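You operate a simulated robot arm through the tools that you are given. There is no shell and no other tool. Be economical: measure what you need, move in short steps, check, and stop when the job is done.

You run a simulated two-armed robot. Do the job below in one go: nothing can be reset, and whatever is moved stays where it is left.

## Task
Take the lid off the blue mould and lay it down on the back of the glass counter top. Then put two of the brown sweets from the bench end beside the pumps on the top of the crate stand. Do these in the order given.

The check looks at the end state, three seconds after you hand in, the way a careful person would. Anything else that was tipped, shoved, dropped, spilled or broken makes it a failure. Lids that push on must go on centred and level and be pressed home; caps that screw on are set level and turned clockwise until they are tight.

## Robot
Two 7-joint arms with two-finger parallel grippers on one trunk, on a base that drives. Base frame: it is fixed to the floor where the robot stands at the start and does not move with it; the origin is under the middle of the robot, x ahead of it, y to its left, z up. Units: cm, degrees, N and s.
The left shoulder is at the start at [5, 17.7, 117.9], the right one opposite. With the tool pointing down near the work surface each hand reaches from about 22 to 70 cm from the robot's upright axis, wherever it stands, measured 20 degrees to its own side. Places, roughly: brown sweet [-250, 0, 75]; top of the crate stand [-60, -430, 50]. Payload 3.43 kg a hand.
Tool frame (each hand has its own): the origin (TCP) lies between the finger pads and is the grasp point; the fingertips stand 3.4 cm ahead of it; z points along the fingers, y is the line along which they close. The gripper opens to 12.8 cm. The fingers are 2.4 cm wide and 1.2 cm thick; the gripper's body (4.8 by 13 cm) begins 9.6 cm behind the TCP.
Orientation is that of the tool frame in the base frame, as a unit quaternion [x, y, z, w]. With the fingers straight down and closing along the base's y, the tool's x points along the base's -x, its y along +y and its z along -z.

## Interface
- The arms move only by the tool step_arm. It takes "left_increments", "right_increments" or both (then of equal length, played together; a hand with none holds still); each is a list of rows, each a list of 7 numbers: the shift along the tool's x, y, z in cm, then the turn, a rotation vector about the tool's x, y, z in degrees, then the finger opening in cm, from 0 to 12.8. In form: [[x, y, z, ax, ay, az, fingers], ...]. A call has 1 to 12 rows; each row shifts and turns the commanded pose from where the row before left it, along the tool's axes as they then stand. Each row takes 0.2 s and may step no farther than 5 cm and 8.6 degrees from the row before; otherwise, or with a gripper value out of range, the whole call is refused. A pose out of reach is approached as far as the arm can. The call stops where the force on the tool passes 40 N (or 10 N more than at its start, if that is more) or the arm is blocked; 0.2 s more then pass. Each finger travels about 10.8 cm/s and halts on what it meets, pressing with about 41 N; the grip force reading is that of the motor and also rises with nothing between the fingers. The clock runs only during rows and for 0.2 s after the last one: add rows that do not move to give the fingers time. It gives the time, the measured TCP pose, the force on the tool (base axes), the opening and the grip force at its end, in the units of the frame above (readings bear some noise), with the torque about the TCP (base axes, N m) and any sound that the robot's microphone picked up.
- Cameras (640 x 400 px; columns grow to the right, rows downward): "scene" is now at [16.25, 1.6, 138.48]; the picture's right is [0.16, -0.99, 0.00], its down [-0.14, -0.02, -0.99] and it looks along [0.98, 0.16, -0.14] (base axes); focal length 259 px, centre (320, 200). "left" rides on the left gripper at [7.6, 1.1, -16] in its tool frame; the picture's right is [-0.15, 0.99, 0.00], its down [-0.88, -0.13, -0.46] and it looks along [-0.45, -0.07, 0.89] (tool axes); focal length 234 px, centre (320, 200). "right" rides on the right gripper at [7.6, -1.1, -16] in its tool frame; the picture's right is [0.15, 0.99, 0.00], its down [-0.88, 0.13, -0.46] and it looks along [-0.45, 0.07, 0.89] (tool axes); focal length 234 px, centre (320, 200). There is no depth. A picture from a camera that has moved, and an enlarged one, comes with that camera's place and axes in the base frame and with its lens.
- get_image(camera): a new picture of that camera. No time passes.
- lift_body(by): slides the trunk up (or, below 0, down) by that many cm; the arms and the scene camera ride with it, the base frame stays. It gives what a move gives, with no picture.
- drive_base(legs): drives the robot by 1 to 6 legs, each [ahead, turn to the left] in cm and degrees, along the robot's own axes; the way and the turn of a leg run together, so that a leg with both is an arc; at most 150 cm and 180 degrees a leg. The arms and the cameras ride along, it lands a little off, and it stops where it bumps. It gives what a move gives.
- turn_head(pan, tilt): turns the head with the scene camera to pan (to the left, within 80 degrees either way) and tilt (down, from -29 to 69), counted from straight ahead of the robot. It gives what a move gives.
- zoom(camera, box): a new picture of the part [left, top, right, bottom] of that camera's present view, enlarged. No time passes.
- sign_off(): hands the job in; it is judged then, once.

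Go step by step. Nothing tells you exact positions but the pictures and the camera data: compare them with the known pose of the tool, close in by small moves and look again before you grip or let go. The budget is 165 turns and 122 pictures, counting those below and the enlarged ones. Unless the task says otherwise, let go and move clear before handing in, and close with one line.

The tools are called after ">>>" by a JSON object that holds its "fn" and its "kwargs". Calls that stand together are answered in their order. step_arm: Moves the arms, as the interface text tells. Its arguments: {"type":"object","properties":{"left_increments":{"type":"array","items":{"type":"array","items":{"type":"number"}}},"right_increments":{"type":"array","items":{"type":"array","items":{"type":"number"}}}},"required":[]} The other tools are called the same way: lift_body (by) slides the trunk up or down; drive_base (legs) drives the base; turn_head (pan, tilt) turns the head that bears the scene camera; get_image (camera) takes a picture; zoom (camera, box) takes an enlarged picture of a part of a camera's view; sign_off () hands the job in.

At the start:

```text
t: 0.0
left_ee_pos: [40.28, 28.32, 129.22]
left_tool_rot: [0.0, 1.0, 0.0, 0.0]
left_wrist_force: [0.5, -0.1, -0.4]
left_torque: [0.01, -0.01, -0.03]
left_finger_gap: 12.79
left_gripper_force: 0.1
right_ee_pos: [29.43, -7.7, 129.34]
right_tool_rot: [0.001, 1.0, 0.001, 0.0]
right_wrist_force: [0.0, 0.5, 0.9]
right_torque: [0.0, -0.03, 0.02]
right_finger_gap: 12.82
right_gripper_force: 0.1
trunk travel left (down, up): [-35.0, 5.1]
robot x, y, heading: [-0.05, 0.03, -0.2]
head pan, tilt: [9.3, 8.1]
```

scene: 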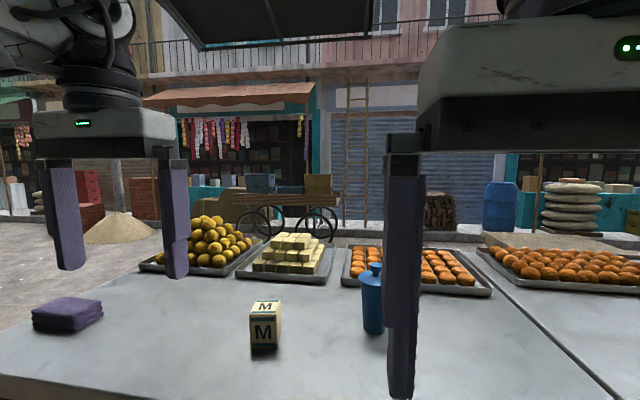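
right: 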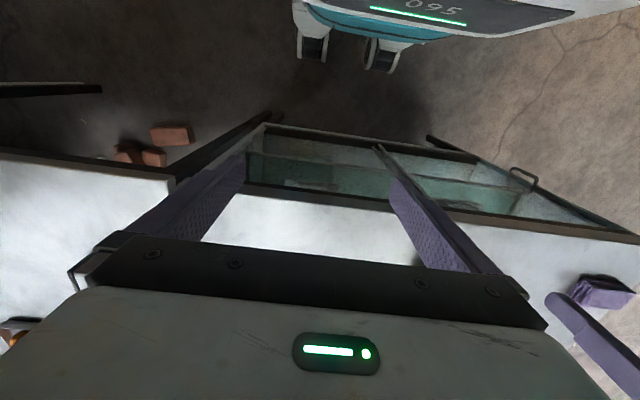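
left: 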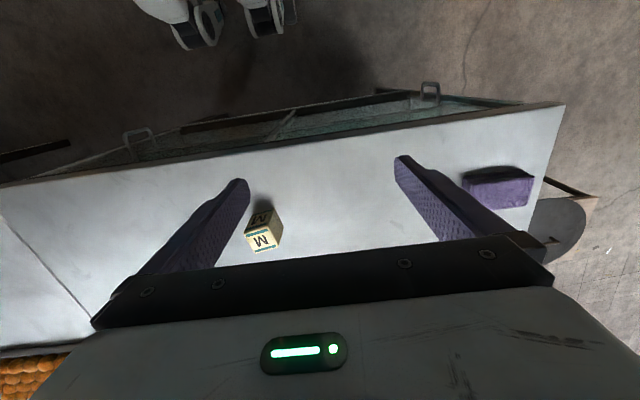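

The counter with trays of sweets is ahead, with a blue capped vessel, probably the mould, to the right of the dice. I'll take closer pictures first.

>>> {"fn": "zoom", "kwargs": {"camera": "scene", "box": [220, 220, 500, 395]}}

>>> {"fn": "turn_head", "kwargs": {"pan": 0, "tilt": 45}}

>>> {"fn": "get_image", "kwargs": {"camera": "scene"}}

```text
2.29 times, centred on (360, 308) of scene
camera zoom: at [16.25, 1.6, 138.48], right [0.16, -0.99, 0.0], down [-0.14, -0.02, -0.99], along [0.98, 0.16, -0.14], focal length 592 px, centre (229, -46)
```

zoom: 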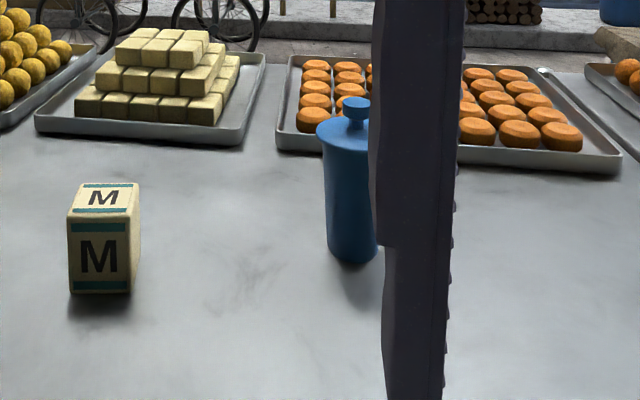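

```text
t: 1.0
left_ee_pos: [40.35, 28.37, 129.37]
left_tool_rot: [0.0, 1.0, 0.0, 0.0]
left_wrist_force: [0.3, 0.0, 0.2]
left_torque: [-0.02, 0.05, -0.01]
left_finger_gap: 12.77
left_gripper_force: 0.0
right_ee_pos: [29.46, -7.73, 129.36]
right_tool_rot: [0.0, 1.0, 0.0, -0.001]
right_wrist_force: [0.3, 0.2, 0.6]
right_torque: [0.0, 0.0, 0.01]
right_finger_gap: 12.82
right_gripper_force: 0.0
trunk travel left (down, up): [-35.0, 5.1]
robot x, y, heading: [-0.0, 0.18, 0.2]
head pan, tilt: [0.0, 45.0]
```

```text
117 pictures are left
camera scene: at [15.24, 0.1, 132.69], right [0.0, -1.0, 0.0], down [-0.71, 0.0, -0.71], along [0.71, 0.0, -0.71], focal length 259 px, centre (320, 200)
```

scene: 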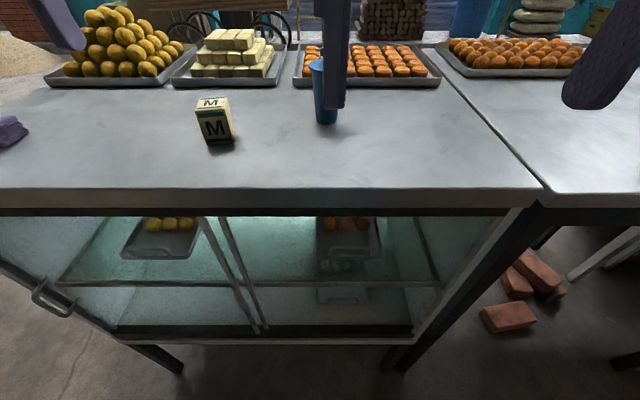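

The counter top is at about z 110 and its near edge at x 41. The mould stands near (57, -1) and is about 12.5 cm tall. I'll move the right hand aside so I can see the mould clearly.

>>> {"fn": "step_arm", "kwargs": {"right_increments": [[0, -4, -2, 0, 0, 0, 12.8], [0, -4, -2, 0, 0, 0, 12.8], [0, -4, -2, 0, 0, 0, 12.8], [0, -4, -2, 0, 0, 0, 12.8]]}}

>>> {"fn": "turn_head", "kwargs": {"pan": 0, "tilt": 25}}

>>> {"fn": "get_image", "kwargs": {"camera": "scene"}}

>>> {"fn": "zoom", "kwargs": {"camera": "scene", "box": [240, 140, 400, 240]}}

>>> {"fn": "get_image", "kwargs": {"camera": "right"}}

```text
t: 2.0
left_ee_pos: [40.52, 28.27, 129.23]
left_tool_rot: [0.0, 1.0, 0.0, -0.002]
left_wrist_force: [0.9, 0.0, -0.2]
left_torque: [0.01, 0.06, 0.01]
left_finger_gap: 12.8
left_gripper_force: 0.0
right_ee_pos: [31.04, -22.51, 134.72]
right_tool_rot: [0.0, 1.0, 0.001, 0.0]
right_wrist_force: [0.1, 0.6, 0.4]
right_torque: [0.03, -0.02, 0.01]
right_finger_gap: 12.81
right_gripper_force: 0.0
right hand out of reach, approached as far as the arm can: row 4
trunk travel left (down, up): [-35.0, 5.1]
robot x, y, heading: [-0.16, 0.16, -0.2]
head pan, tilt: [0.0, 45.0]
```

```text
t: 2.9
left_ee_pos: [40.37, 28.28, 129.23]
left_tool_rot: [0.001, 1.0, 0.0, 0.0]
left_wrist_force: [-0.5, 0.0, -0.2]
left_torque: [0.02, 0.02, -0.02]
left_finger_gap: 12.79
left_gripper_force: 0.0
right_ee_pos: [31.0, -22.44, 134.94]
right_tool_rot: [0.002, 1.0, 0.001, 0.001]
right_wrist_force: [0.8, -0.5, 0.4]
right_torque: [-0.01, -0.01, 0.04]
right_finger_gap: 12.79
right_gripper_force: 0.1
trunk travel left (down, up): [-35.0, 5.1]
robot x, y, heading: [-0.1, 0.17, 0.1]
head pan, tilt: [0.0, 25.0]
```

```text
116 pictures are left
camera scene: at [16.34, 0.09, 135.73], right [0.0, -1.0, 0.0], down [-0.42, 0.0, -0.91], along [0.91, 0.0, -0.42], focal length 259 px, centre (320, 200)
```

scene: 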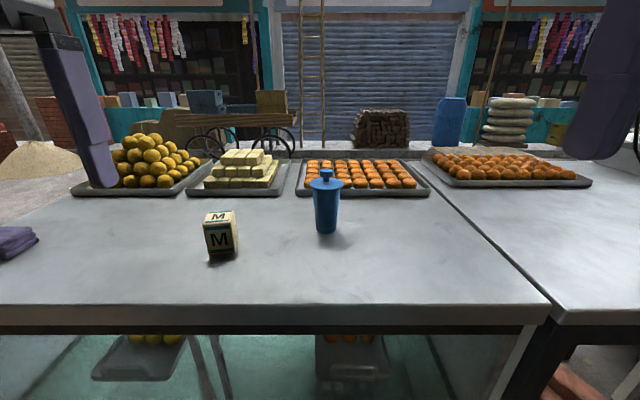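

```text
4.00 times, centred on (320, 190) of scene
camera zoom: at [16.34, 0.09, 135.73], right [0.0, -1.0, 0.0], down [-0.42, 0.0, -0.91], along [0.91, 0.0, -0.42], focal length 1036 px, centre (320, 240)
```

zoom: 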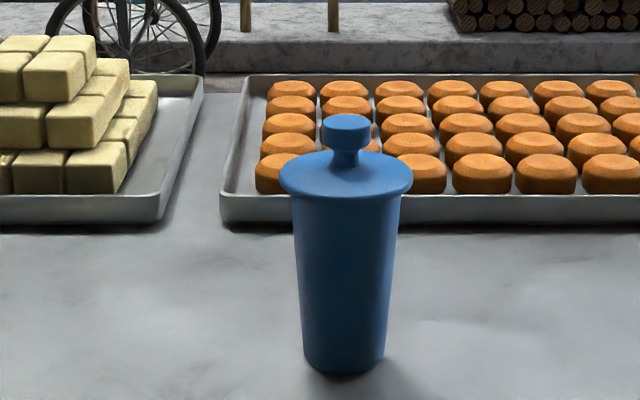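

```text
114 pictures are left
camera right: at [23.37, -23.57, 150.64], right [-0.15, 0.99, 0.0], down [0.88, 0.13, 0.46], along [0.45, 0.07, -0.89], focal length 234 px, centre (320, 200)
```

right: 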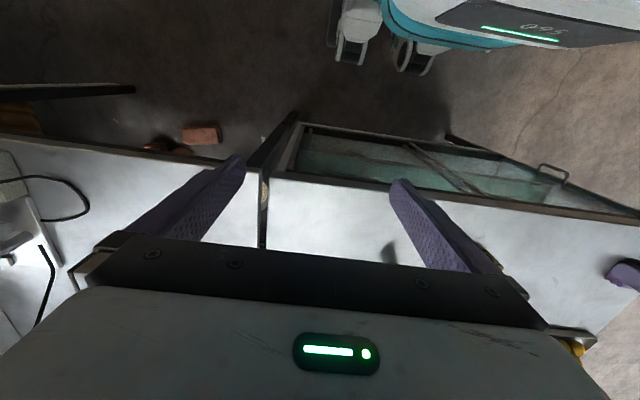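

The knobbed lid sits at about (59.5, -0.9). Its flange is near z 118.5 and the knob top near 121.3. The trays fill the customer side, so I take the vendor side, nearest the robot, to be the back of the counter. Next I'll bring the right hand above the knob.

>>> {"fn": "step_arm", "kwargs": {"right_increments": [[-3.4, 2.6, 0, 0, 0, 0, 12.8], [-3.4, 2.6, 0, 0, 0, 0, 12.8], [-3.4, 2.6, 0, 0, 0, 0, 10], [-3.4, 2.6, 0, 0, 0, 0, 8], [-3.4, 2.6, 0, 0, 0, 0, 7], [-3.4, 2.6, 0, 0, 0, 0, 7], [-3.4, 2.6, 0, 0, 0, 0, 7], [-3.4, 2.6, 0, 0, 0, 0, 7], [0, 0, 2, 0, 0, 0, 7], [0, 0, 2, 0, 0, 0, 7]]}}

>>> {"fn": "zoom", "kwargs": {"camera": "scene", "box": [240, 140, 400, 240]}}

>>> {"fn": "get_image", "kwargs": {"camera": "right"}}

```text
t: 5.1
left_ee_pos: [40.43, 28.3, 129.31]
left_tool_rot: [0.0, 1.0, 0.0, 0.0]
left_wrist_force: [0.0, 0.6, -0.4]
left_torque: [-0.01, -0.02, 0.03]
left_finger_gap: 12.8
left_gripper_force: 0.1
right_ee_pos: [50.1, -6.15, 126.7]
right_tool_rot: [0.0, 1.0, 0.001, -0.001]
right_wrist_force: [0.1, -0.4, -0.6]
right_torque: [0.04, 0.0, 0.0]
right_finger_gap: 7.02
right_gripper_force: 0.0
right hand out of reach, approached as far as the arm can: row 5, 6, 7, 8
trunk travel left (down, up): [-35.0, 5.1]
robot x, y, heading: [0.29, 0.22, 0.0]
head pan, tilt: [0.0, 25.0]
```

```text
4.00 times, centred on (320, 190) of scene
camera zoom: at [16.35, 0.08, 135.73], right [0.0, -1.0, 0.0], down [-0.42, 0.0, -0.91], along [0.91, 0.0, -0.42], focal length 1036 px, centre (320, 240)
```

zoom: 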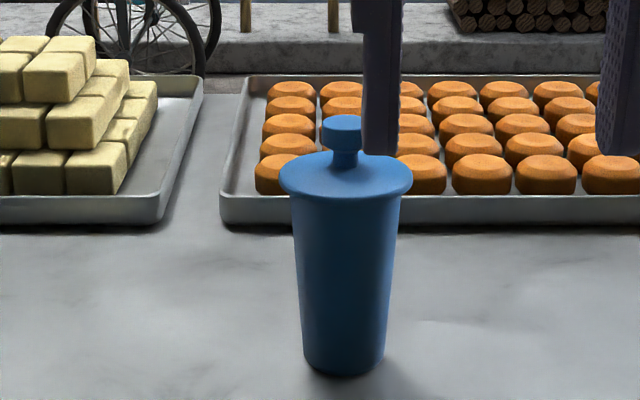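

```text
112 pictures are left
camera right: at [42.54, -7.38, 142.46], right [-0.15, 0.99, 0.0], down [0.88, 0.13, 0.46], along [0.45, 0.07, -0.89], focal length 234 px, centre (320, 200)
```

right: 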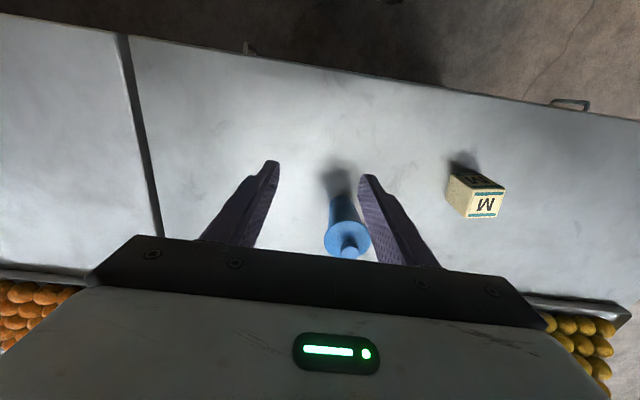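

The hand stops about 9 cm short of the knob, which triangulates to roughly (58.5, -1.2, 121.7). I'll raise the hand and drive the base forward 10 cm, as there is free floor in front.

>>> {"fn": "step_arm", "kwargs": {"right_increments": [[0, 0, -3, 0, 0, 0, 7]]}}

>>> {"fn": "drive_base", "kwargs": {"legs": [[9, 0]]}}

>>> {"fn": "get_image", "kwargs": {"camera": "right"}}

>>> {"fn": "get_image", "kwargs": {"camera": "scene"}}

```text
t: 5.5
left_ee_pos: [40.29, 28.42, 129.35]
left_tool_rot: [0.0, 1.0, 0.001, 0.0]
left_wrist_force: [0.0, -0.1, 0.0]
left_torque: [0.0, 0.01, -0.01]
left_finger_gap: 12.77
left_gripper_force: 0.0
right_ee_pos: [50.22, -6.28, 129.61]
right_tool_rot: [0.001, 1.0, 0.001, 0.0]
right_wrist_force: [-0.6, 0.3, 0.8]
right_torque: [0.0, 0.02, -0.01]
right_finger_gap: 7.0
right_gripper_force: 0.0
trunk travel left (down, up): [-35.0, 5.1]
robot x, y, heading: [-0.09, -0.2, 0.1]
head pan, tilt: [0.0, 25.0]
```

```text
t: 6.6
left_ee_pos: [49.38, 28.3, 129.29]
left_tool_rot: [0.0, 1.0, -0.001, 0.001]
left_wrist_force: [1.6, 0.4, 0.0]
left_torque: [0.01, 0.03, -0.02]
left_finger_gap: 12.79
left_gripper_force: 0.1
right_ee_pos: [58.96, -6.24, 129.62]
right_tool_rot: [0.001, 1.0, 0.002, 0.0]
right_wrist_force: [1.0, 0.4, -0.5]
right_torque: [-0.01, 0.02, 0.01]
right_finger_gap: 6.98
right_gripper_force: 0.2
trunk travel left (down, up): [-35.0, 5.1]
robot x, y, heading: [8.79, 0.06, -0.0]
head pan, tilt: [0.0, 25.0]
```

```text
111 pictures are left
camera right: at [51.45, -7.41, 145.44], right [-0.15, 0.99, 0.0], down [0.88, 0.13, 0.46], along [0.45, 0.07, -0.89], focal length 234 px, centre (320, 200)
```

right: 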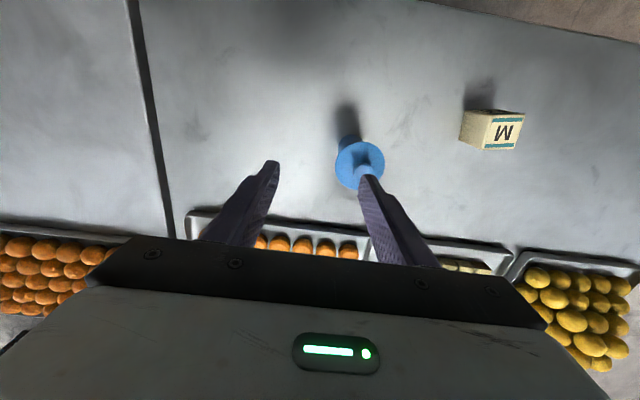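

```text
110 pictures are left
camera scene: at [25.24, 0.1, 135.73], right [0.0, -1.0, 0.0], down [-0.42, 0.0, -0.91], along [0.91, 0.0, -0.42], focal length 259 px, centre (320, 200)
```

scene: 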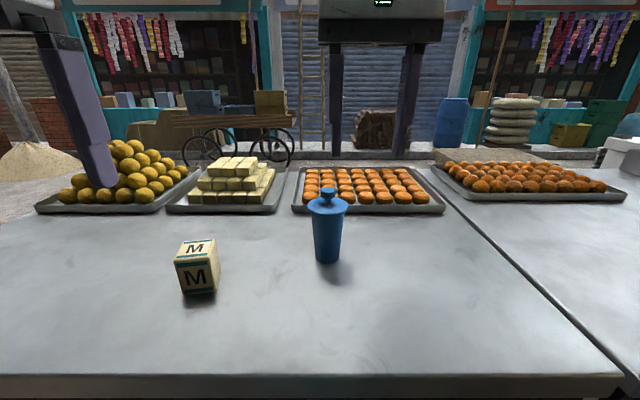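

The knob is at about (59.1, -1.2), so I'll shift the hand 5 cm to the left and check.

>>> {"fn": "step_arm", "kwargs": {"right_increments": [[0, 2.5, 0, 0, 0, 0, 7], [0, 2.5, 0, 0, 0, 0, 7], [0, 0, 0, 0, 0, 0, 7]]}}

>>> {"fn": "get_image", "kwargs": {"camera": "right"}}

>>> {"fn": "zoom", "kwargs": {"camera": "scene", "box": [240, 140, 400, 240]}}

```text
t: 7.4
left_ee_pos: [49.17, 28.26, 129.33]
left_tool_rot: [0.0, 1.0, 0.001, 0.0]
left_wrist_force: [0.1, 0.3, 0.1]
left_torque: [-0.03, 0.01, -0.02]
left_finger_gap: 12.81
left_gripper_force: 0.1
right_ee_pos: [58.55, -2.27, 129.65]
right_tool_rot: [0.007, 1.0, 0.009, 0.004]
right_wrist_force: [0.5, 0.8, -0.4]
right_torque: [-0.01, -0.03, -0.03]
right_finger_gap: 6.98
right_gripper_force: 0.0
right hand out of reach, approached as far as the arm can: row 2
trunk travel left (down, up): [-35.0, 5.1]
robot x, y, heading: [9.12, -0.07, -0.1]
head pan, tilt: [0.0, 25.0]
```

```text
109 pictures are left
camera right: at [50.91, -3.53, 145.37], right [-0.13, 0.99, 0.02], down [0.88, 0.11, 0.46], along [0.46, 0.08, -0.89], focal length 234 px, centre (320, 200)
```

right: 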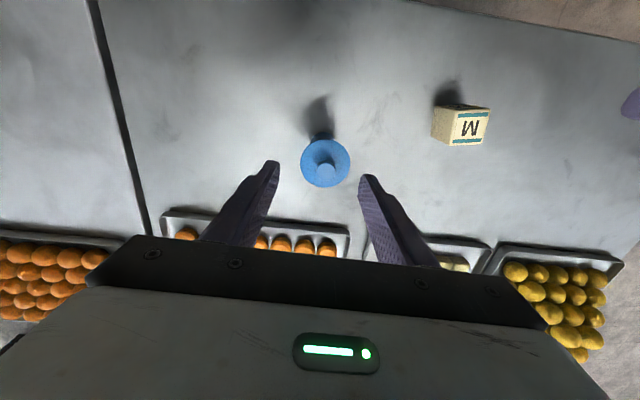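

```text
4.00 times, centred on (320, 190) of scene
camera zoom: at [25.16, 0.15, 135.74], right [0.0, -1.0, 0.0], down [-0.42, 0.0, -0.91], along [0.91, 0.0, -0.42], focal length 1036 px, centre (320, 240)
```

zoom: 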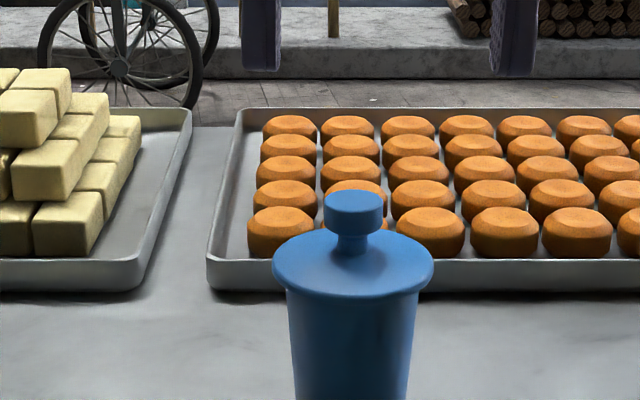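

The hand is still at the edge of its reach, so I'll drive 5 cm further forward and then adjust.

>>> {"fn": "drive_base", "kwargs": {"legs": [[5, 0]]}}

>>> {"fn": "step_arm", "kwargs": {"right_increments": [[2.2, 0.5, 0, 0, 0, 0, 7], [2.2, 0.6, 0, 0, 0, 0, 7], [0, 0, 0, 0, 0, 0, 7]]}}

>>> {"fn": "get_image", "kwargs": {"camera": "right"}}

```text
t: 8.3
left_ee_pos: [54.33, 28.27, 129.22]
left_tool_rot: [0.001, 1.0, 0.0, 0.0]
left_wrist_force: [0.3, -0.4, 0.3]
left_torque: [-0.01, 0.04, -0.03]
left_finger_gap: 12.81
left_gripper_force: 0.0
right_ee_pos: [63.77, -2.35, 129.5]
right_tool_rot: [0.007, 1.0, 0.009, 0.002]
right_wrist_force: [-0.2, -0.1, -0.1]
right_torque: [-0.01, 0.07, 0.02]
right_finger_gap: 6.99
right_gripper_force: 0.0
trunk travel left (down, up): [-35.0, 5.1]
robot x, y, heading: [13.8, 0.06, 0.0]
head pan, tilt: [0.0, 25.0]
```

```text
t: 9.1
left_ee_pos: [54.19, 28.24, 129.21]
left_tool_rot: [0.001, 1.0, 0.001, 0.0]
left_wrist_force: [0.5, -0.8, -0.2]
left_torque: [-0.02, -0.04, 0.01]
left_finger_gap: 12.79
left_gripper_force: 0.0
right_ee_pos: [59.26, -1.1, 129.47]
right_tool_rot: [0.008, 1.0, 0.008, 0.002]
right_wrist_force: [0.1, -0.5, 1.1]
right_torque: [0.01, -0.02, -0.01]
right_finger_gap: 7.0
right_gripper_force: 0.1
trunk travel left (down, up): [-35.0, 5.1]
robot x, y, heading: [13.8, -0.11, -0.2]
head pan, tilt: [0.0, 25.0]
```

```text
107 pictures are left
camera right: at [51.59, -2.43, 145.28], right [-0.13, 0.99, 0.02], down [0.88, 0.11, 0.46], along [0.46, 0.07, -0.89], focal length 234 px, centre (320, 200)
```

right: 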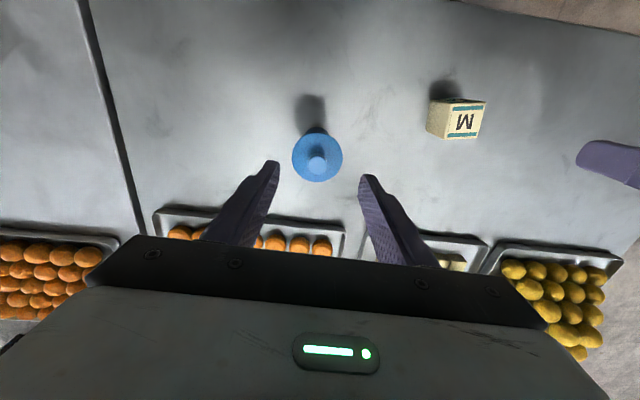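

The hand is aligned to within about 0.3 cm. I'll lower it with the fingers straddling the knob and stop with the tips just above the flange.

>>> {"fn": "step_arm", "kwargs": {"right_increments": [[-0.2, -0.25, 2.5, 0, 0, 0, 6], [0, 0, 2.2, 0, 0, 0, 6], [0, 0, 1.8, 0, 0, 0, 6], [0, 0, 0, 0, 0, 0, 6]]}}

>>> {"fn": "zoom", "kwargs": {"camera": "scene", "box": [240, 140, 400, 240]}}

>>> {"fn": "zoom", "kwargs": {"camera": "right", "box": [240, 120, 400, 220]}}

```text
t: 10.1
left_ee_pos: [54.19, 28.33, 129.28]
left_tool_rot: [0.0, 1.0, 0.0, 0.0]
left_wrist_force: [0.3, -0.9, 0.2]
left_torque: [-0.01, 0.0, -0.03]
left_finger_gap: 12.79
left_gripper_force: 0.1
right_ee_pos: [59.46, -1.25, 122.95]
right_tool_rot: [0.009, 1.0, 0.009, 0.002]
right_wrist_force: [0.1, 0.3, 1.3]
right_torque: [-0.01, 0.0, 0.02]
right_finger_gap: 6.02
right_gripper_force: 0.1
trunk travel left (down, up): [-35.0, 5.1]
robot x, y, heading: [13.65, -0.14, -0.0]
head pan, tilt: [0.0, 25.0]
```

```text
4.00 times, centred on (320, 190) of scene
camera zoom: at [30.09, 0.11, 135.74], right [0.0, -1.0, 0.0], down [-0.42, 0.0, -0.91], along [0.91, 0.0, -0.42], focal length 1036 px, centre (320, 240)
```

zoom: 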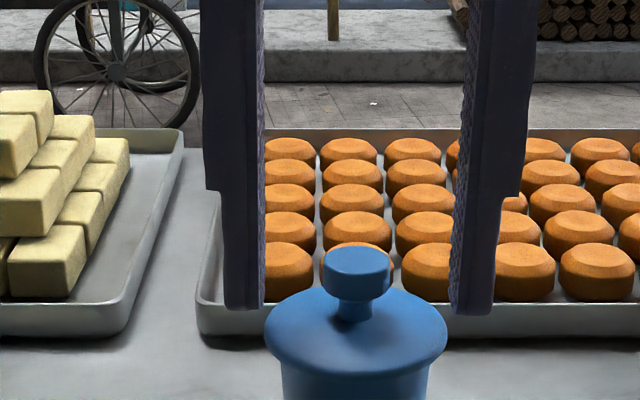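

```text
4.00 times, centred on (320, 170) of right
camera zoom: at [51.82, -2.55, 138.73], right [-0.13, 0.99, 0.02], down [0.88, 0.11, 0.46], along [0.46, 0.07, -0.89], focal length 937 px, centre (320, 320)
```

zoom: 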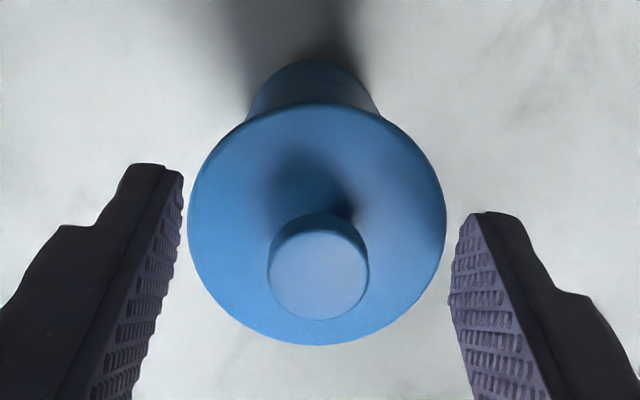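

The knob is centred between the fingers and the tips reach just below its disc. I'll close on it.

>>> {"fn": "step_arm", "kwargs": {"right_increments": [[0, 0, 0.2, 0, 0, 0, 3], [0, 0, 0, 0, 0, 0, 1], [0, 0, 0, 0, 0, 0, 1], [0, 0, 0, 0, 0, 0, 1]]}}

>>> {"fn": "zoom", "kwargs": {"camera": "scene", "box": [240, 160, 400, 260]}}

```text
t: 11.1
left_ee_pos: [54.26, 28.33, 129.35]
left_tool_rot: [0.0, 1.0, 0.0, 0.0]
left_wrist_force: [0.6, -0.8, 0.4]
left_torque: [-0.02, -0.04, 0.0]
left_finger_gap: 12.78
left_gripper_force: 0.1
right_ee_pos: [59.66, -1.32, 122.69]
right_tool_rot: [0.008, 1.0, 0.009, 0.002]
right_wrist_force: [-0.6, -0.3, -1.1]
right_torque: [0.04, -0.01, 0.03]
right_finger_gap: 1.75
right_gripper_force: 41.1
trunk travel left (down, up): [-35.0, 5.1]
robot x, y, heading: [13.76, 0.23, -0.1]
head pan, tilt: [0.0, 25.0]
```

```text
4.00 times, centred on (320, 210) of scene
camera zoom: at [30.13, 0.1, 135.73], right [0.0, -1.0, 0.0], down [-0.42, 0.0, -0.91], along [0.91, 0.0, -0.42], focal length 1036 px, centre (320, 160)
```

zoom: 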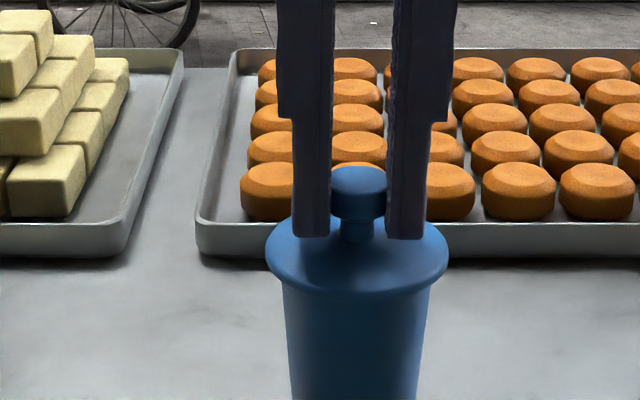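

The knob is gripped with a 1.75 cm opening. I'll lift slowly and watch whether the body comes up with it.

>>> {"fn": "step_arm", "kwargs": {"right_increments": [[0, 0, -0.4, 0, 0, 0, 1], [0, 0, -0.4, 0, 0, 0, 1], [0, 0, -0.4, 0, 0, 0, 1], [0, 0, -0.3, 0, 0, 0, 1], [0, 0, 0, 0, 0, 0, 1]]}}

>>> {"fn": "zoom", "kwargs": {"camera": "scene", "box": [220, 140, 460, 290]}}

```text
t: 12.3
left_ee_pos: [54.19, 28.26, 129.18]
left_tool_rot: [0.0, 1.0, 0.001, 0.0]
left_wrist_force: [0.2, 0.3, 0.5]
left_torque: [0.01, 0.01, -0.02]
left_finger_gap: 12.8
left_gripper_force: 0.0
right_ee_pos: [59.45, -1.38, 124.3]
right_tool_rot: [0.008, 1.0, 0.009, 0.003]
right_wrist_force: [0.4, 0.2, -0.2]
right_torque: [-0.01, 0.0, -0.01]
right_finger_gap: 1.91
right_gripper_force: 41.1
trunk travel left (down, up): [-35.0, 5.1]
robot x, y, heading: [14.03, 0.11, 0.0]
head pan, tilt: [0.0, 25.0]
```

```text
2.67 times, centred on (340, 215) of scene
camera zoom: at [30.12, 0.09, 135.74], right [0.0, -1.0, 0.0], down [-0.42, 0.0, -0.91], along [0.91, 0.0, -0.42], focal length 691 px, centre (267, 160)
```

zoom: 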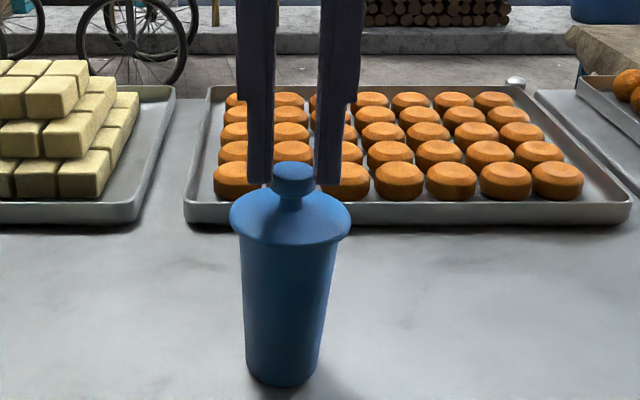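

The grip slipped off the knob while the body stayed put. The openings suggest the pads caught only the far edge of the disc, so I'll open and check the alignment.

>>> {"fn": "step_arm", "kwargs": {"right_increments": [[0, 0, 0, 0, 0, 0, 5], [0, 0, -1.5, 0, 0, 0, 6], [0, 0, 0, 0, 0, 0, 6]]}}

>>> {"fn": "zoom", "kwargs": {"camera": "right", "box": [240, 120, 400, 220]}}

>>> {"fn": "zoom", "kwargs": {"camera": "scene", "box": [280, 180, 376, 240]}}

```text
t: 13.1
left_ee_pos: [54.24, 28.26, 129.35]
left_tool_rot: [0.0, 1.0, -0.001, -0.001]
left_wrist_force: [0.1, -0.5, 0.0]
left_torque: [0.01, 0.04, -0.02]
left_finger_gap: 12.8
left_gripper_force: 0.1
right_ee_pos: [59.46, -1.33, 125.92]
right_tool_rot: [0.009, 1.0, 0.009, 0.003]
right_wrist_force: [0.3, 0.5, -0.7]
right_torque: [-0.03, -0.01, 0.03]
right_finger_gap: 6.0
right_gripper_force: 0.1
trunk travel left (down, up): [-35.0, 5.1]
robot x, y, heading: [13.57, 0.01, 0.1]
head pan, tilt: [0.0, 25.0]
```

```text
4.00 times, centred on (320, 170) of right
camera zoom: at [51.8, -2.7, 141.57], right [-0.13, 0.99, 0.02], down [0.88, 0.11, 0.46], along [0.46, 0.07, -0.89], focal length 937 px, centre (320, 320)
```

zoom: 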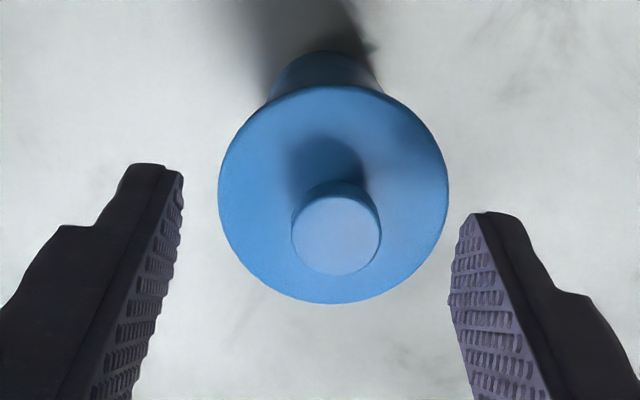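

```text
6.67 times, centred on (328, 210) of scene
camera zoom: at [30.13, 0.08, 135.74], right [0.0, -1.0, 0.0], down [-0.42, 0.0, -0.91], along [0.91, 0.0, -0.42], focal length 1727 px, centre (267, 133)
```

zoom: 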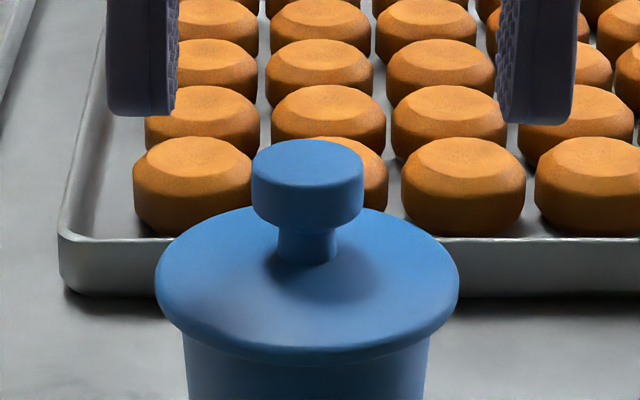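

The mould is still sound but has shifted about 0.4 cm to the left, and the knob is roughly 0.7 cm farther from the robot than my grip was. I'll re-centre at (60.15, -0.85) and go a little lower.

>>> {"fn": "step_arm", "kwargs": {"right_increments": [[-0.7, 0.48, 0, 0, 0, 0, 6], [0, 0, 1.5, 0, 0, 0, 6], [0, 0, 1.3, 0, 0, 0, 5], [0, 0, 0, 0, 0, 0, 5]]}}

>>> {"fn": "zoom", "kwargs": {"camera": "right", "box": [240, 120, 400, 220]}}

>>> {"fn": "zoom", "kwargs": {"camera": "scene", "box": [280, 180, 376, 240]}}

```text
t: 14.1
left_ee_pos: [54.08, 28.33, 129.28]
left_tool_rot: [0.0, 1.0, 0.0, 0.0]
left_wrist_force: [-0.8, -0.4, 0.1]
left_torque: [-0.01, -0.01, 0.03]
left_finger_gap: 12.81
left_gripper_force: 0.1
right_ee_pos: [60.13, -0.82, 123.0]
right_tool_rot: [0.008, 1.0, 0.008, 0.002]
right_wrist_force: [-0.5, 0.1, -0.1]
right_torque: [0.02, 0.03, 0.03]
right_finger_gap: 4.97
right_gripper_force: 0.0
trunk travel left (down, up): [-35.0, 5.1]
robot x, y, heading: [14.01, 0.21, -0.2]
head pan, tilt: [0.0, 25.0]
```

```text
4.00 times, centred on (320, 170) of right
camera zoom: at [52.47, -2.13, 138.8], right [-0.13, 0.99, 0.02], down [0.88, 0.11, 0.46], along [0.46, 0.08, -0.89], focal length 937 px, centre (320, 320)
```

zoom: 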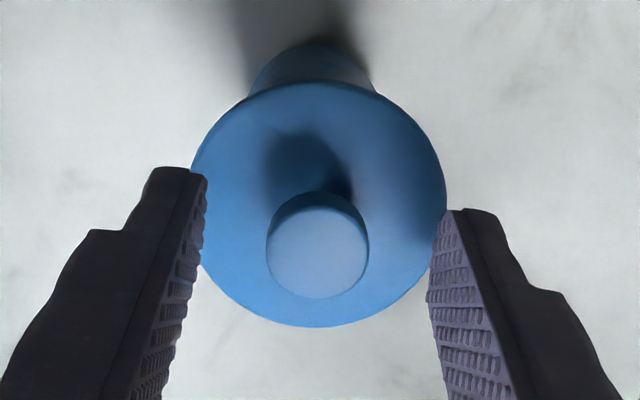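

```text
6.67 times, centred on (328, 210) of scene
camera zoom: at [30.11, 0.09, 135.74], right [0.0, -1.0, 0.0], down [-0.42, 0.0, -0.91], along [0.91, 0.0, -0.42], focal length 1727 px, centre (267, 133)
```

zoom: 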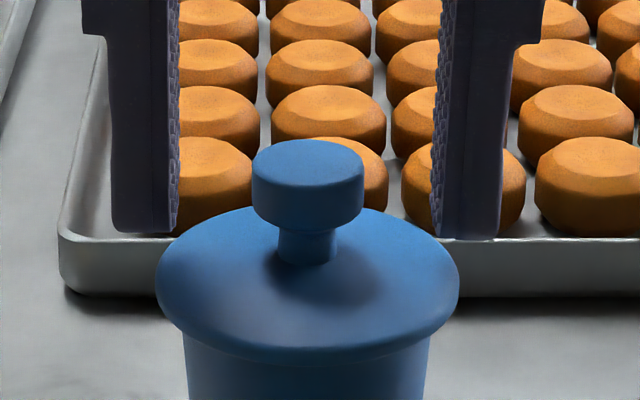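

The fingers are now centred on the knob to within about 0.2 cm. I'll go slightly lower, close, and try a very small lift while watching the force.

>>> {"fn": "step_arm", "kwargs": {"right_increments": [[0.15, 0, 0.6, 0, 0, 0, 4], [0, 0, 0, 0, 0, 0, 2], [0, 0, 0, 0, 0, 0, 0.5], [0, 0, 0, 0, 0, 0, 0.5], [0, 0, 0, 0, 0, 0, 0.5]]}}

>>> {"fn": "zoom", "kwargs": {"camera": "scene", "box": [280, 180, 376, 240]}}

>>> {"fn": "step_arm", "kwargs": {"right_increments": [[0, 0, -0.3, 0, 0, 0, 0.5], [0, 0, -0.3, 0, 0, 0, 0.5]]}}

>>> {"fn": "zoom", "kwargs": {"camera": "scene", "box": [280, 180, 376, 240]}}

```text
t: 15.3
left_ee_pos: [54.18, 28.29, 129.26]
left_tool_rot: [0.0, 1.0, -0.001, 0.0]
left_wrist_force: [-0.7, 0.8, 0.0]
left_torque: [0.01, -0.02, -0.01]
left_finger_gap: 12.82
left_gripper_force: 0.0
right_ee_pos: [60.02, -0.84, 122.45]
right_tool_rot: [0.007, 1.0, 0.007, 0.002]
right_wrist_force: [0.0, -0.2, -0.4]
right_torque: [0.0, -0.06, 0.01]
right_finger_gap: 1.93
right_gripper_force: 41.4
trunk travel left (down, up): [-35.0, 5.1]
robot x, y, heading: [13.82, -0.45, 0.3]
head pan, tilt: [0.0, 25.0]
```

```text
6.67 times, centred on (328, 210) of scene
camera zoom: at [30.13, 0.09, 135.73], right [0.0, -1.0, 0.0], down [-0.42, 0.0, -0.91], along [0.91, 0.0, -0.42], focal length 1727 px, centre (267, 133)
```

zoom: 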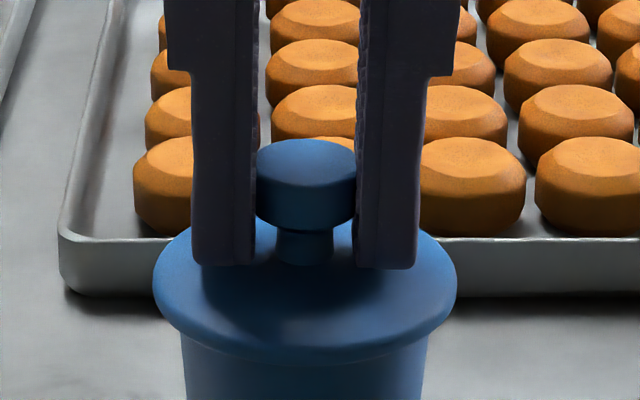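

```text
t: 15.9
left_ee_pos: [54.25, 28.36, 129.29]
left_tool_rot: [0.0, 1.0, 0.0, 0.0]
left_wrist_force: [-0.8, 0.1, 0.4]
left_torque: [-0.02, 0.0, -0.03]
left_finger_gap: 12.8
left_gripper_force: 0.1
right_ee_pos: [59.85, -0.83, 123.03]
right_tool_rot: [0.007, 1.0, 0.009, 0.002]
right_wrist_force: [-0.3, 0.1, -2.1]
right_torque: [0.02, 0.01, 0.0]
right_finger_gap: 1.9
right_gripper_force: 40.9
trunk travel left (down, up): [-35.0, 5.1]
robot x, y, heading: [14.19, 0.07, 0.1]
head pan, tilt: [0.0, 25.0]
```

```text
6.67 times, centred on (328, 210) of scene
camera zoom: at [30.13, 0.09, 135.73], right [0.0, -1.0, 0.0], down [-0.42, 0.0, -0.91], along [0.91, 0.0, -0.42], focal length 1727 px, centre (267, 133)
```

zoom: 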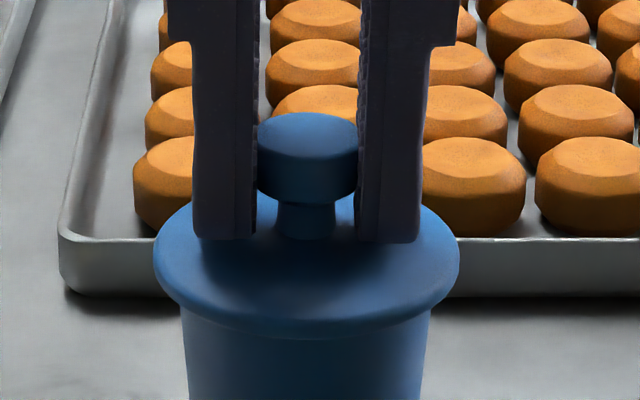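

This time the knob came up with the fingers, under a load of about 2 N. I'll lift a little more and check whether the body is rising too.

>>> {"fn": "step_arm", "kwargs": {"right_increments": [[0, 0, -0.4, 0, 0, 0, 0.5], [0, 0, -0.4, 0, 0, 0, 0.5], [0, 0, 0, 0, 0, 0, 0.5]]}}

>>> {"fn": "zoom", "kwargs": {"camera": "scene", "box": [248, 170, 408, 270]}}

```text
t: 16.7
left_ee_pos: [54.16, 28.39, 129.21]
left_tool_rot: [0.0, 1.0, 0.0, 0.0]
left_wrist_force: [1.0, 0.2, -1.0]
left_torque: [-0.01, -0.01, -0.02]
left_finger_gap: 12.79
left_gripper_force: 0.1
right_ee_pos: [59.9, -0.83, 123.84]
right_tool_rot: [0.007, 1.0, 0.009, 0.001]
right_wrist_force: [-0.5, 0.2, -0.9]
right_torque: [-0.02, -0.02, -0.04]
right_finger_gap: 1.89
right_gripper_force: 40.7
trunk travel left (down, up): [-35.0, 5.1]
robot x, y, heading: [13.67, 0.04, -0.1]
head pan, tilt: [0.0, 25.0]
```

```text
4.00 times, centred on (328, 220) of scene
camera zoom: at [30.13, 0.09, 135.73], right [0.0, -1.0, 0.0], down [-0.42, 0.0, -0.91], along [0.91, 0.0, -0.42], focal length 1036 px, centre (288, 120)
```

zoom: 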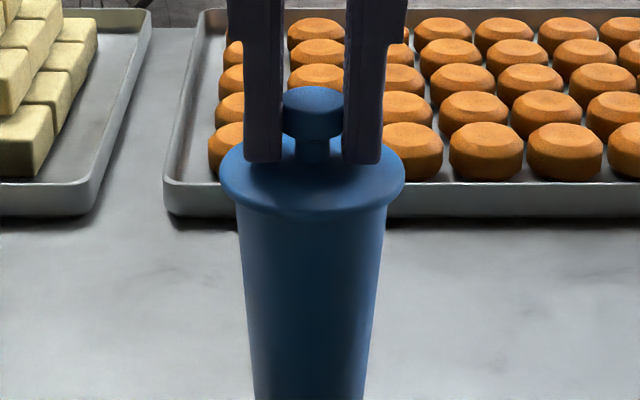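

>>> {"fn": "zoom", "kwargs": {"camera": "scene", "box": [248, 200, 408, 300]}}

>>> {"fn": "get_image", "kwargs": {"camera": "left"}}

```text
4.00 times, centred on (328, 250) of scene
camera zoom: at [30.13, 0.09, 135.73], right [0.0, -1.0, 0.0], down [-0.42, 0.0, -0.91], along [0.91, 0.0, -0.42], focal length 1036 px, centre (288, 0)
```

zoom: 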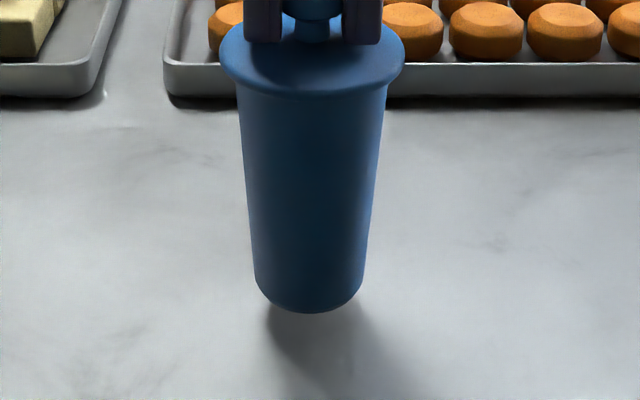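

```text
94 pictures are left
camera left: at [46.59, 29.41, 145.31], right [0.15, 0.99, 0.0], down [0.88, -0.13, 0.46], along [0.45, -0.07, -0.89], focal length 234 px, centre (320, 200)
```

left: 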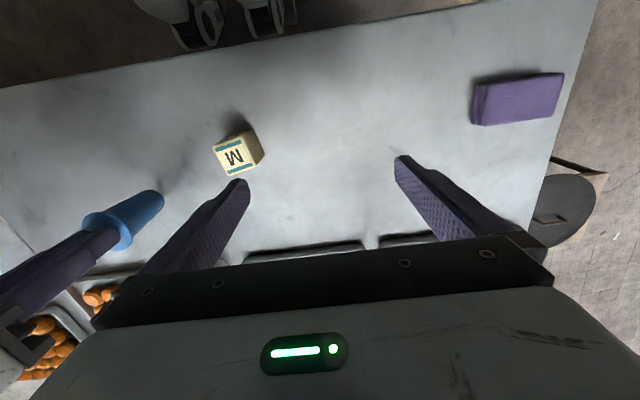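

The whole mould lifted about 1.4 cm, so the lid is a tight fit and the left hand must hold the body. I'll set the mould back down with the knob still gripped, and turn the left hand for an approach from the left.

>>> {"fn": "step_arm", "kwargs": {"right_increments": [[0, 0, 0.5, 0, 0, 0, 0.5], [0, 0, 0.5, 0, 0, 0, 0.5], [0, 0, 0.25, 0, 0, 0, 0.5], [0, 0, 0.15, 0, 0, 0, 0.5], [0, 0, 0, 0, 0, 0, 0.5]]}}

>>> {"fn": "step_arm", "kwargs": {"left_increments": [[0, 0, -0.5, 0, 0, -8.2, 9], [0, 0, -0.5, 0, 0, -8.2, 9], [0, 0, -0.5, 0, 0, -8.2, 9], [0, 0, -0.5, 0, 0, -8.2, 9], [0, 0, -0.5, 0, 0, -8.2, 9], [0, 0, -0.5, 0, 0, -8.2, 9], [0, 0, 0, 0, 0, -8.2, 9], [0, 0, 0, 0, 0, -8.2, 9], [0, 0, 0, 0, 0, -8.2, 9], [0, 0, 0, 0, 0, -8.2, 9], [0, 0, 0, 0, 0, -8, 9]]}}

>>> {"fn": "get_image", "kwargs": {"camera": "scene"}}

```text
t: 17.9
left_ee_pos: [54.1, 28.33, 129.24]
left_tool_rot: [0.0, 1.0, 0.0, 0.0]
left_wrist_force: [-1.0, -0.3, -0.4]
left_torque: [-0.02, 0.0, -0.01]
left_finger_gap: 12.82
left_gripper_force: 0.1
right_ee_pos: [59.9, -0.84, 122.42]
right_tool_rot: [0.007, 1.0, 0.009, 0.002]
right_wrist_force: [0.2, 1.0, 3.2]
right_torque: [-0.04, -0.05, 0.03]
right_finger_gap: 1.91
right_gripper_force: 41.1
trunk travel left (down, up): [-35.0, 5.1]
robot x, y, heading: [14.3, -0.2, -0.1]
head pan, tilt: [0.0, 25.0]
```

```text
t: 20.3
left_ee_pos: [54.07, 28.26, 132.23]
left_tool_rot: [0.709, -0.706, 0.0, 0.0]
left_wrist_force: [-0.2, 0.0, 0.1]
left_torque: [-0.03, -0.01, 0.02]
left_finger_gap: 9.0
left_gripper_force: 0.1
right_ee_pos: [60.05, -0.78, 122.3]
right_tool_rot: [0.007, 1.0, 0.009, 0.003]
right_wrist_force: [1.2, -0.6, 5.1]
right_torque: [-0.03, -0.08, 0.03]
right_finger_gap: 1.92
right_gripper_force: 41.0
trunk travel left (down, up): [-35.0, 5.1]
robot x, y, heading: [13.8, -0.12, -0.1]
head pan, tilt: [0.0, 25.0]
```

```text
93 pictures are left
camera scene: at [30.1, 0.1, 135.74], right [0.0, -1.0, 0.0], down [-0.42, 0.0, -0.91], along [0.91, 0.0, -0.42], focal length 259 px, centre (320, 200)
```

scene: 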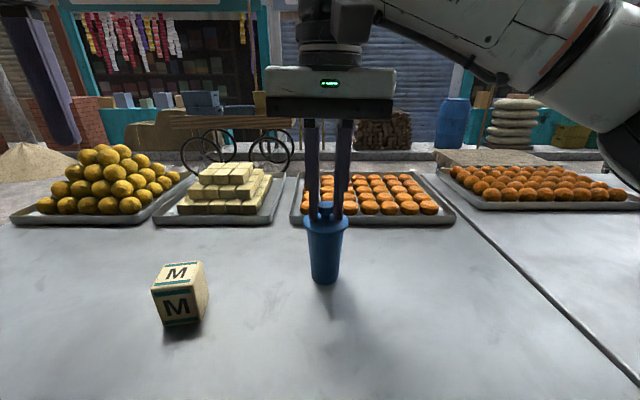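

The mould is back on the counter. Next I'll tilt the left hand 60° so it points toward the right and 30° down.

>>> {"fn": "step_arm", "kwargs": {"left_increments": [[0, 0, 0, 0, 8.57, 0, 9], [0, 0, 0, 0, 8.57, 0, 9], [0, 0, 0, 0, 8.57, 0, 9], [0, 0, 0, 0, 8.57, 0, 9], [0, 0, 0, 0, 8.57, 0, 9], [0, 0, 0, 0, 8.57, 0, 9], [0, 0, 0, 0, 8.57, 0, 9], [0, 0, 0, 0, 0, 0, 9]]}}

>>> {"fn": "get_image", "kwargs": {"camera": "left"}}

>>> {"fn": "get_image", "kwargs": {"camera": "scene"}}

```text
t: 22.1
left_ee_pos: [54.12, 28.31, 132.34]
left_tool_rot: [-0.612, 0.612, -0.354, -0.353]
left_wrist_force: [0.0, -0.5, -0.3]
left_torque: [0.03, 0.04, 0.02]
left_finger_gap: 8.99
left_gripper_force: 0.1
right_ee_pos: [60.07, -0.89, 122.32]
right_tool_rot: [0.007, 1.0, 0.008, 0.002]
right_wrist_force: [1.1, -0.4, 4.4]
right_torque: [-0.01, 0.04, 0.04]
right_finger_gap: 1.92
right_gripper_force: 41.3
trunk travel left (down, up): [-35.0, 5.1]
robot x, y, heading: [13.64, 0.01, 0.0]
head pan, tilt: [0.0, 25.0]
```

```text
92 pictures are left
camera left: at [52.97, 38.37, 146.91], right [-0.99, 0.07, -0.13], down [0.13, 0.83, -0.54], along [0.07, -0.55, -0.83], focal length 234 px, centre (320, 200)
```

left: 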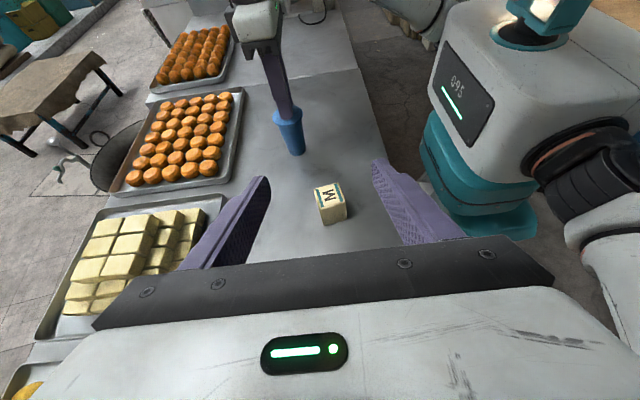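

```text
91 pictures are left
camera scene: at [30.1, 0.09, 135.74], right [0.0, -1.0, 0.0], down [-0.42, 0.0, -0.91], along [0.91, 0.0, -0.42], focal length 259 px, centre (320, 200)
```

scene: 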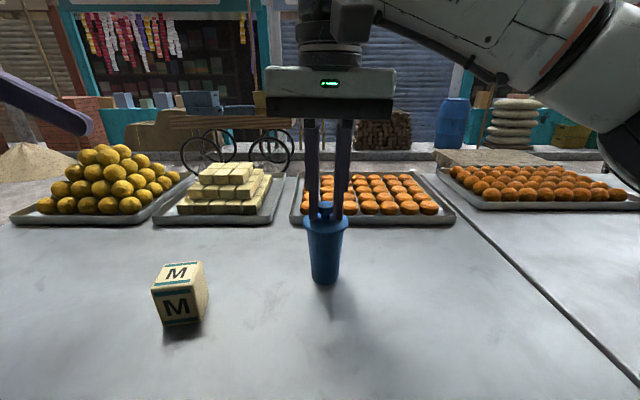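

Everything is clear, so I'll move the left hand to a staging point in line with the mould body.

>>> {"fn": "step_arm", "kwargs": {"left_increments": [[-0.3, -1, 3.4, 0, 0, 0, 9], [-0.3, -1, 3.4, 0, 0, 0, 9], [-0.3, -1, 3.4, 0, 0, 0, 9], [-0.3, -1, 3.4, 0, 0, 0, 9], [-0.3, -1, 3.4, 0, 0, 0, 9], [-0.3, -1, 3.4, 0, 0, 0, 9], [0, 0, 0, 0, 0, 0, 9]]}}

>>> {"fn": "get_image", "kwargs": {"camera": "left"}}

>>> {"fn": "get_image", "kwargs": {"camera": "scene"}}

```text
t: 23.7
left_ee_pos: [59.81, 11.68, 120.97]
left_tool_rot: [-0.612, 0.613, -0.358, -0.349]
left_wrist_force: [-0.2, -0.5, 0.4]
left_torque: [-0.03, -0.01, -0.01]
left_finger_gap: 9.01
left_gripper_force: 0.0
right_ee_pos: [59.68, -0.85, 122.68]
right_tool_rot: [0.007, 1.0, 0.009, 0.004]
right_wrist_force: [-0.1, -0.3, -2.0]
right_torque: [-0.02, -0.02, 0.0]
right_finger_gap: 1.97
right_gripper_force: 41.3
trunk travel left (down, up): [-35.0, 5.1]
robot x, y, heading: [14.03, 0.19, 0.1]
head pan, tilt: [0.0, 25.0]
```

```text
90 pictures are left
camera left: at [58.47, 21.67, 135.66], right [-0.99, 0.07, -0.14], down [0.13, 0.84, -0.53], along [0.08, -0.54, -0.84], focal length 234 px, centre (320, 200)
```

left: 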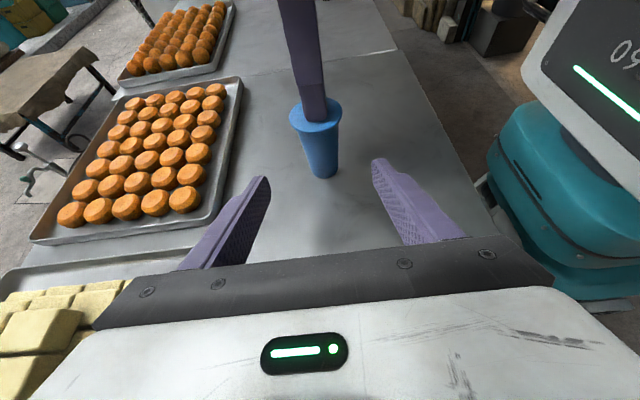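

```text
89 pictures are left
camera scene: at [29.66, 0.14, 135.93], right [0.0, -1.0, 0.0], down [-0.42, 0.0, -0.91], along [0.91, 0.0, -0.42], focal length 259 px, centre (320, 200)
```

scene: 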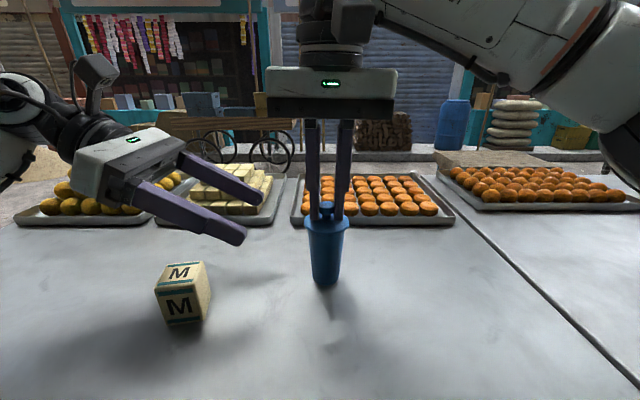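

The left hand is aligned with the body. I'll advance most of the way and look.

>>> {"fn": "step_arm", "kwargs": {"left_increments": [[0, 0, 3, 0, 0, 0, 8], [0, 0, 3, 0, 0, 0, 8], [0, 0, 3, 0, 0, 0, 8], [0, 0, 1.5, 0, 0, 0, 8], [0, 0, 0, 0, 0, 0, 8]]}}

>>> {"fn": "get_image", "kwargs": {"camera": "left"}}

>>> {"fn": "zoom", "kwargs": {"camera": "scene", "box": [200, 150, 424, 290]}}

```text
t: 25.1
left_ee_pos: [61.69, 7.84, 119.01]
left_tool_rot: [0.644, -0.593, 0.394, 0.279]
left_wrist_force: [-0.3, -1.1, -0.7]
left_torque: [-0.02, 0.02, -0.03]
left_finger_gap: 7.99
left_gripper_force: 0.0
right_ee_pos: [58.7, -1.54, 122.77]
right_tool_rot: [0.006, 1.0, 0.012, 0.008]
right_wrist_force: [0.8, 0.1, -0.9]
right_torque: [0.03, 0.04, 0.03]
right_finger_gap: 1.91
right_gripper_force: 41.5
trunk travel left (down, up): [-35.0, 5.1]
robot x, y, heading: [13.76, 0.27, 0.6]
head pan, tilt: [0.0, 25.0]
stopped in row 5 (left hand): the arm was blocked; the commanded pose is now the measured one
```

```text
88 pictures are left
camera left: at [57.6, 16.71, 133.82], right [-0.97, -0.06, -0.23], down [0.06, 0.87, -0.48], along [0.23, -0.48, -0.85], focal length 234 px, centre (320, 200)
```

left: 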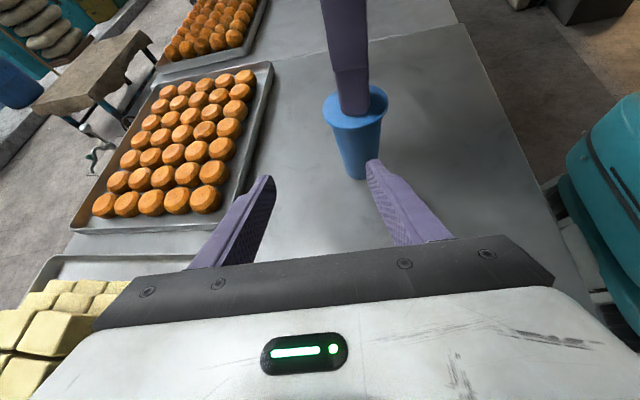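

```text
2.86 times, centred on (312, 220) of scene
camera zoom: at [28.62, -0.66, 135.87], right [0.01, -1.0, -0.01], down [-0.41, 0.0, -0.91], along [0.91, 0.01, -0.41], focal length 740 px, centre (343, 143)
```

zoom: 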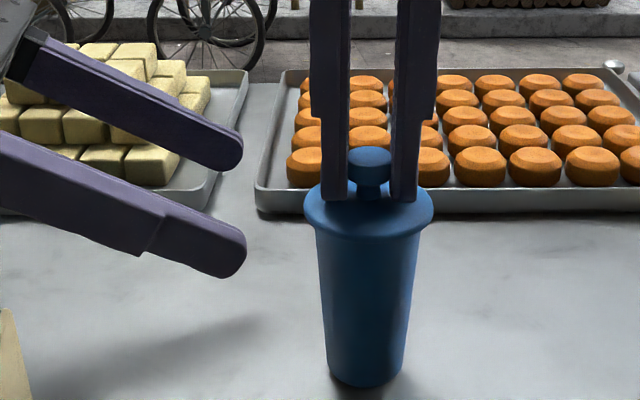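

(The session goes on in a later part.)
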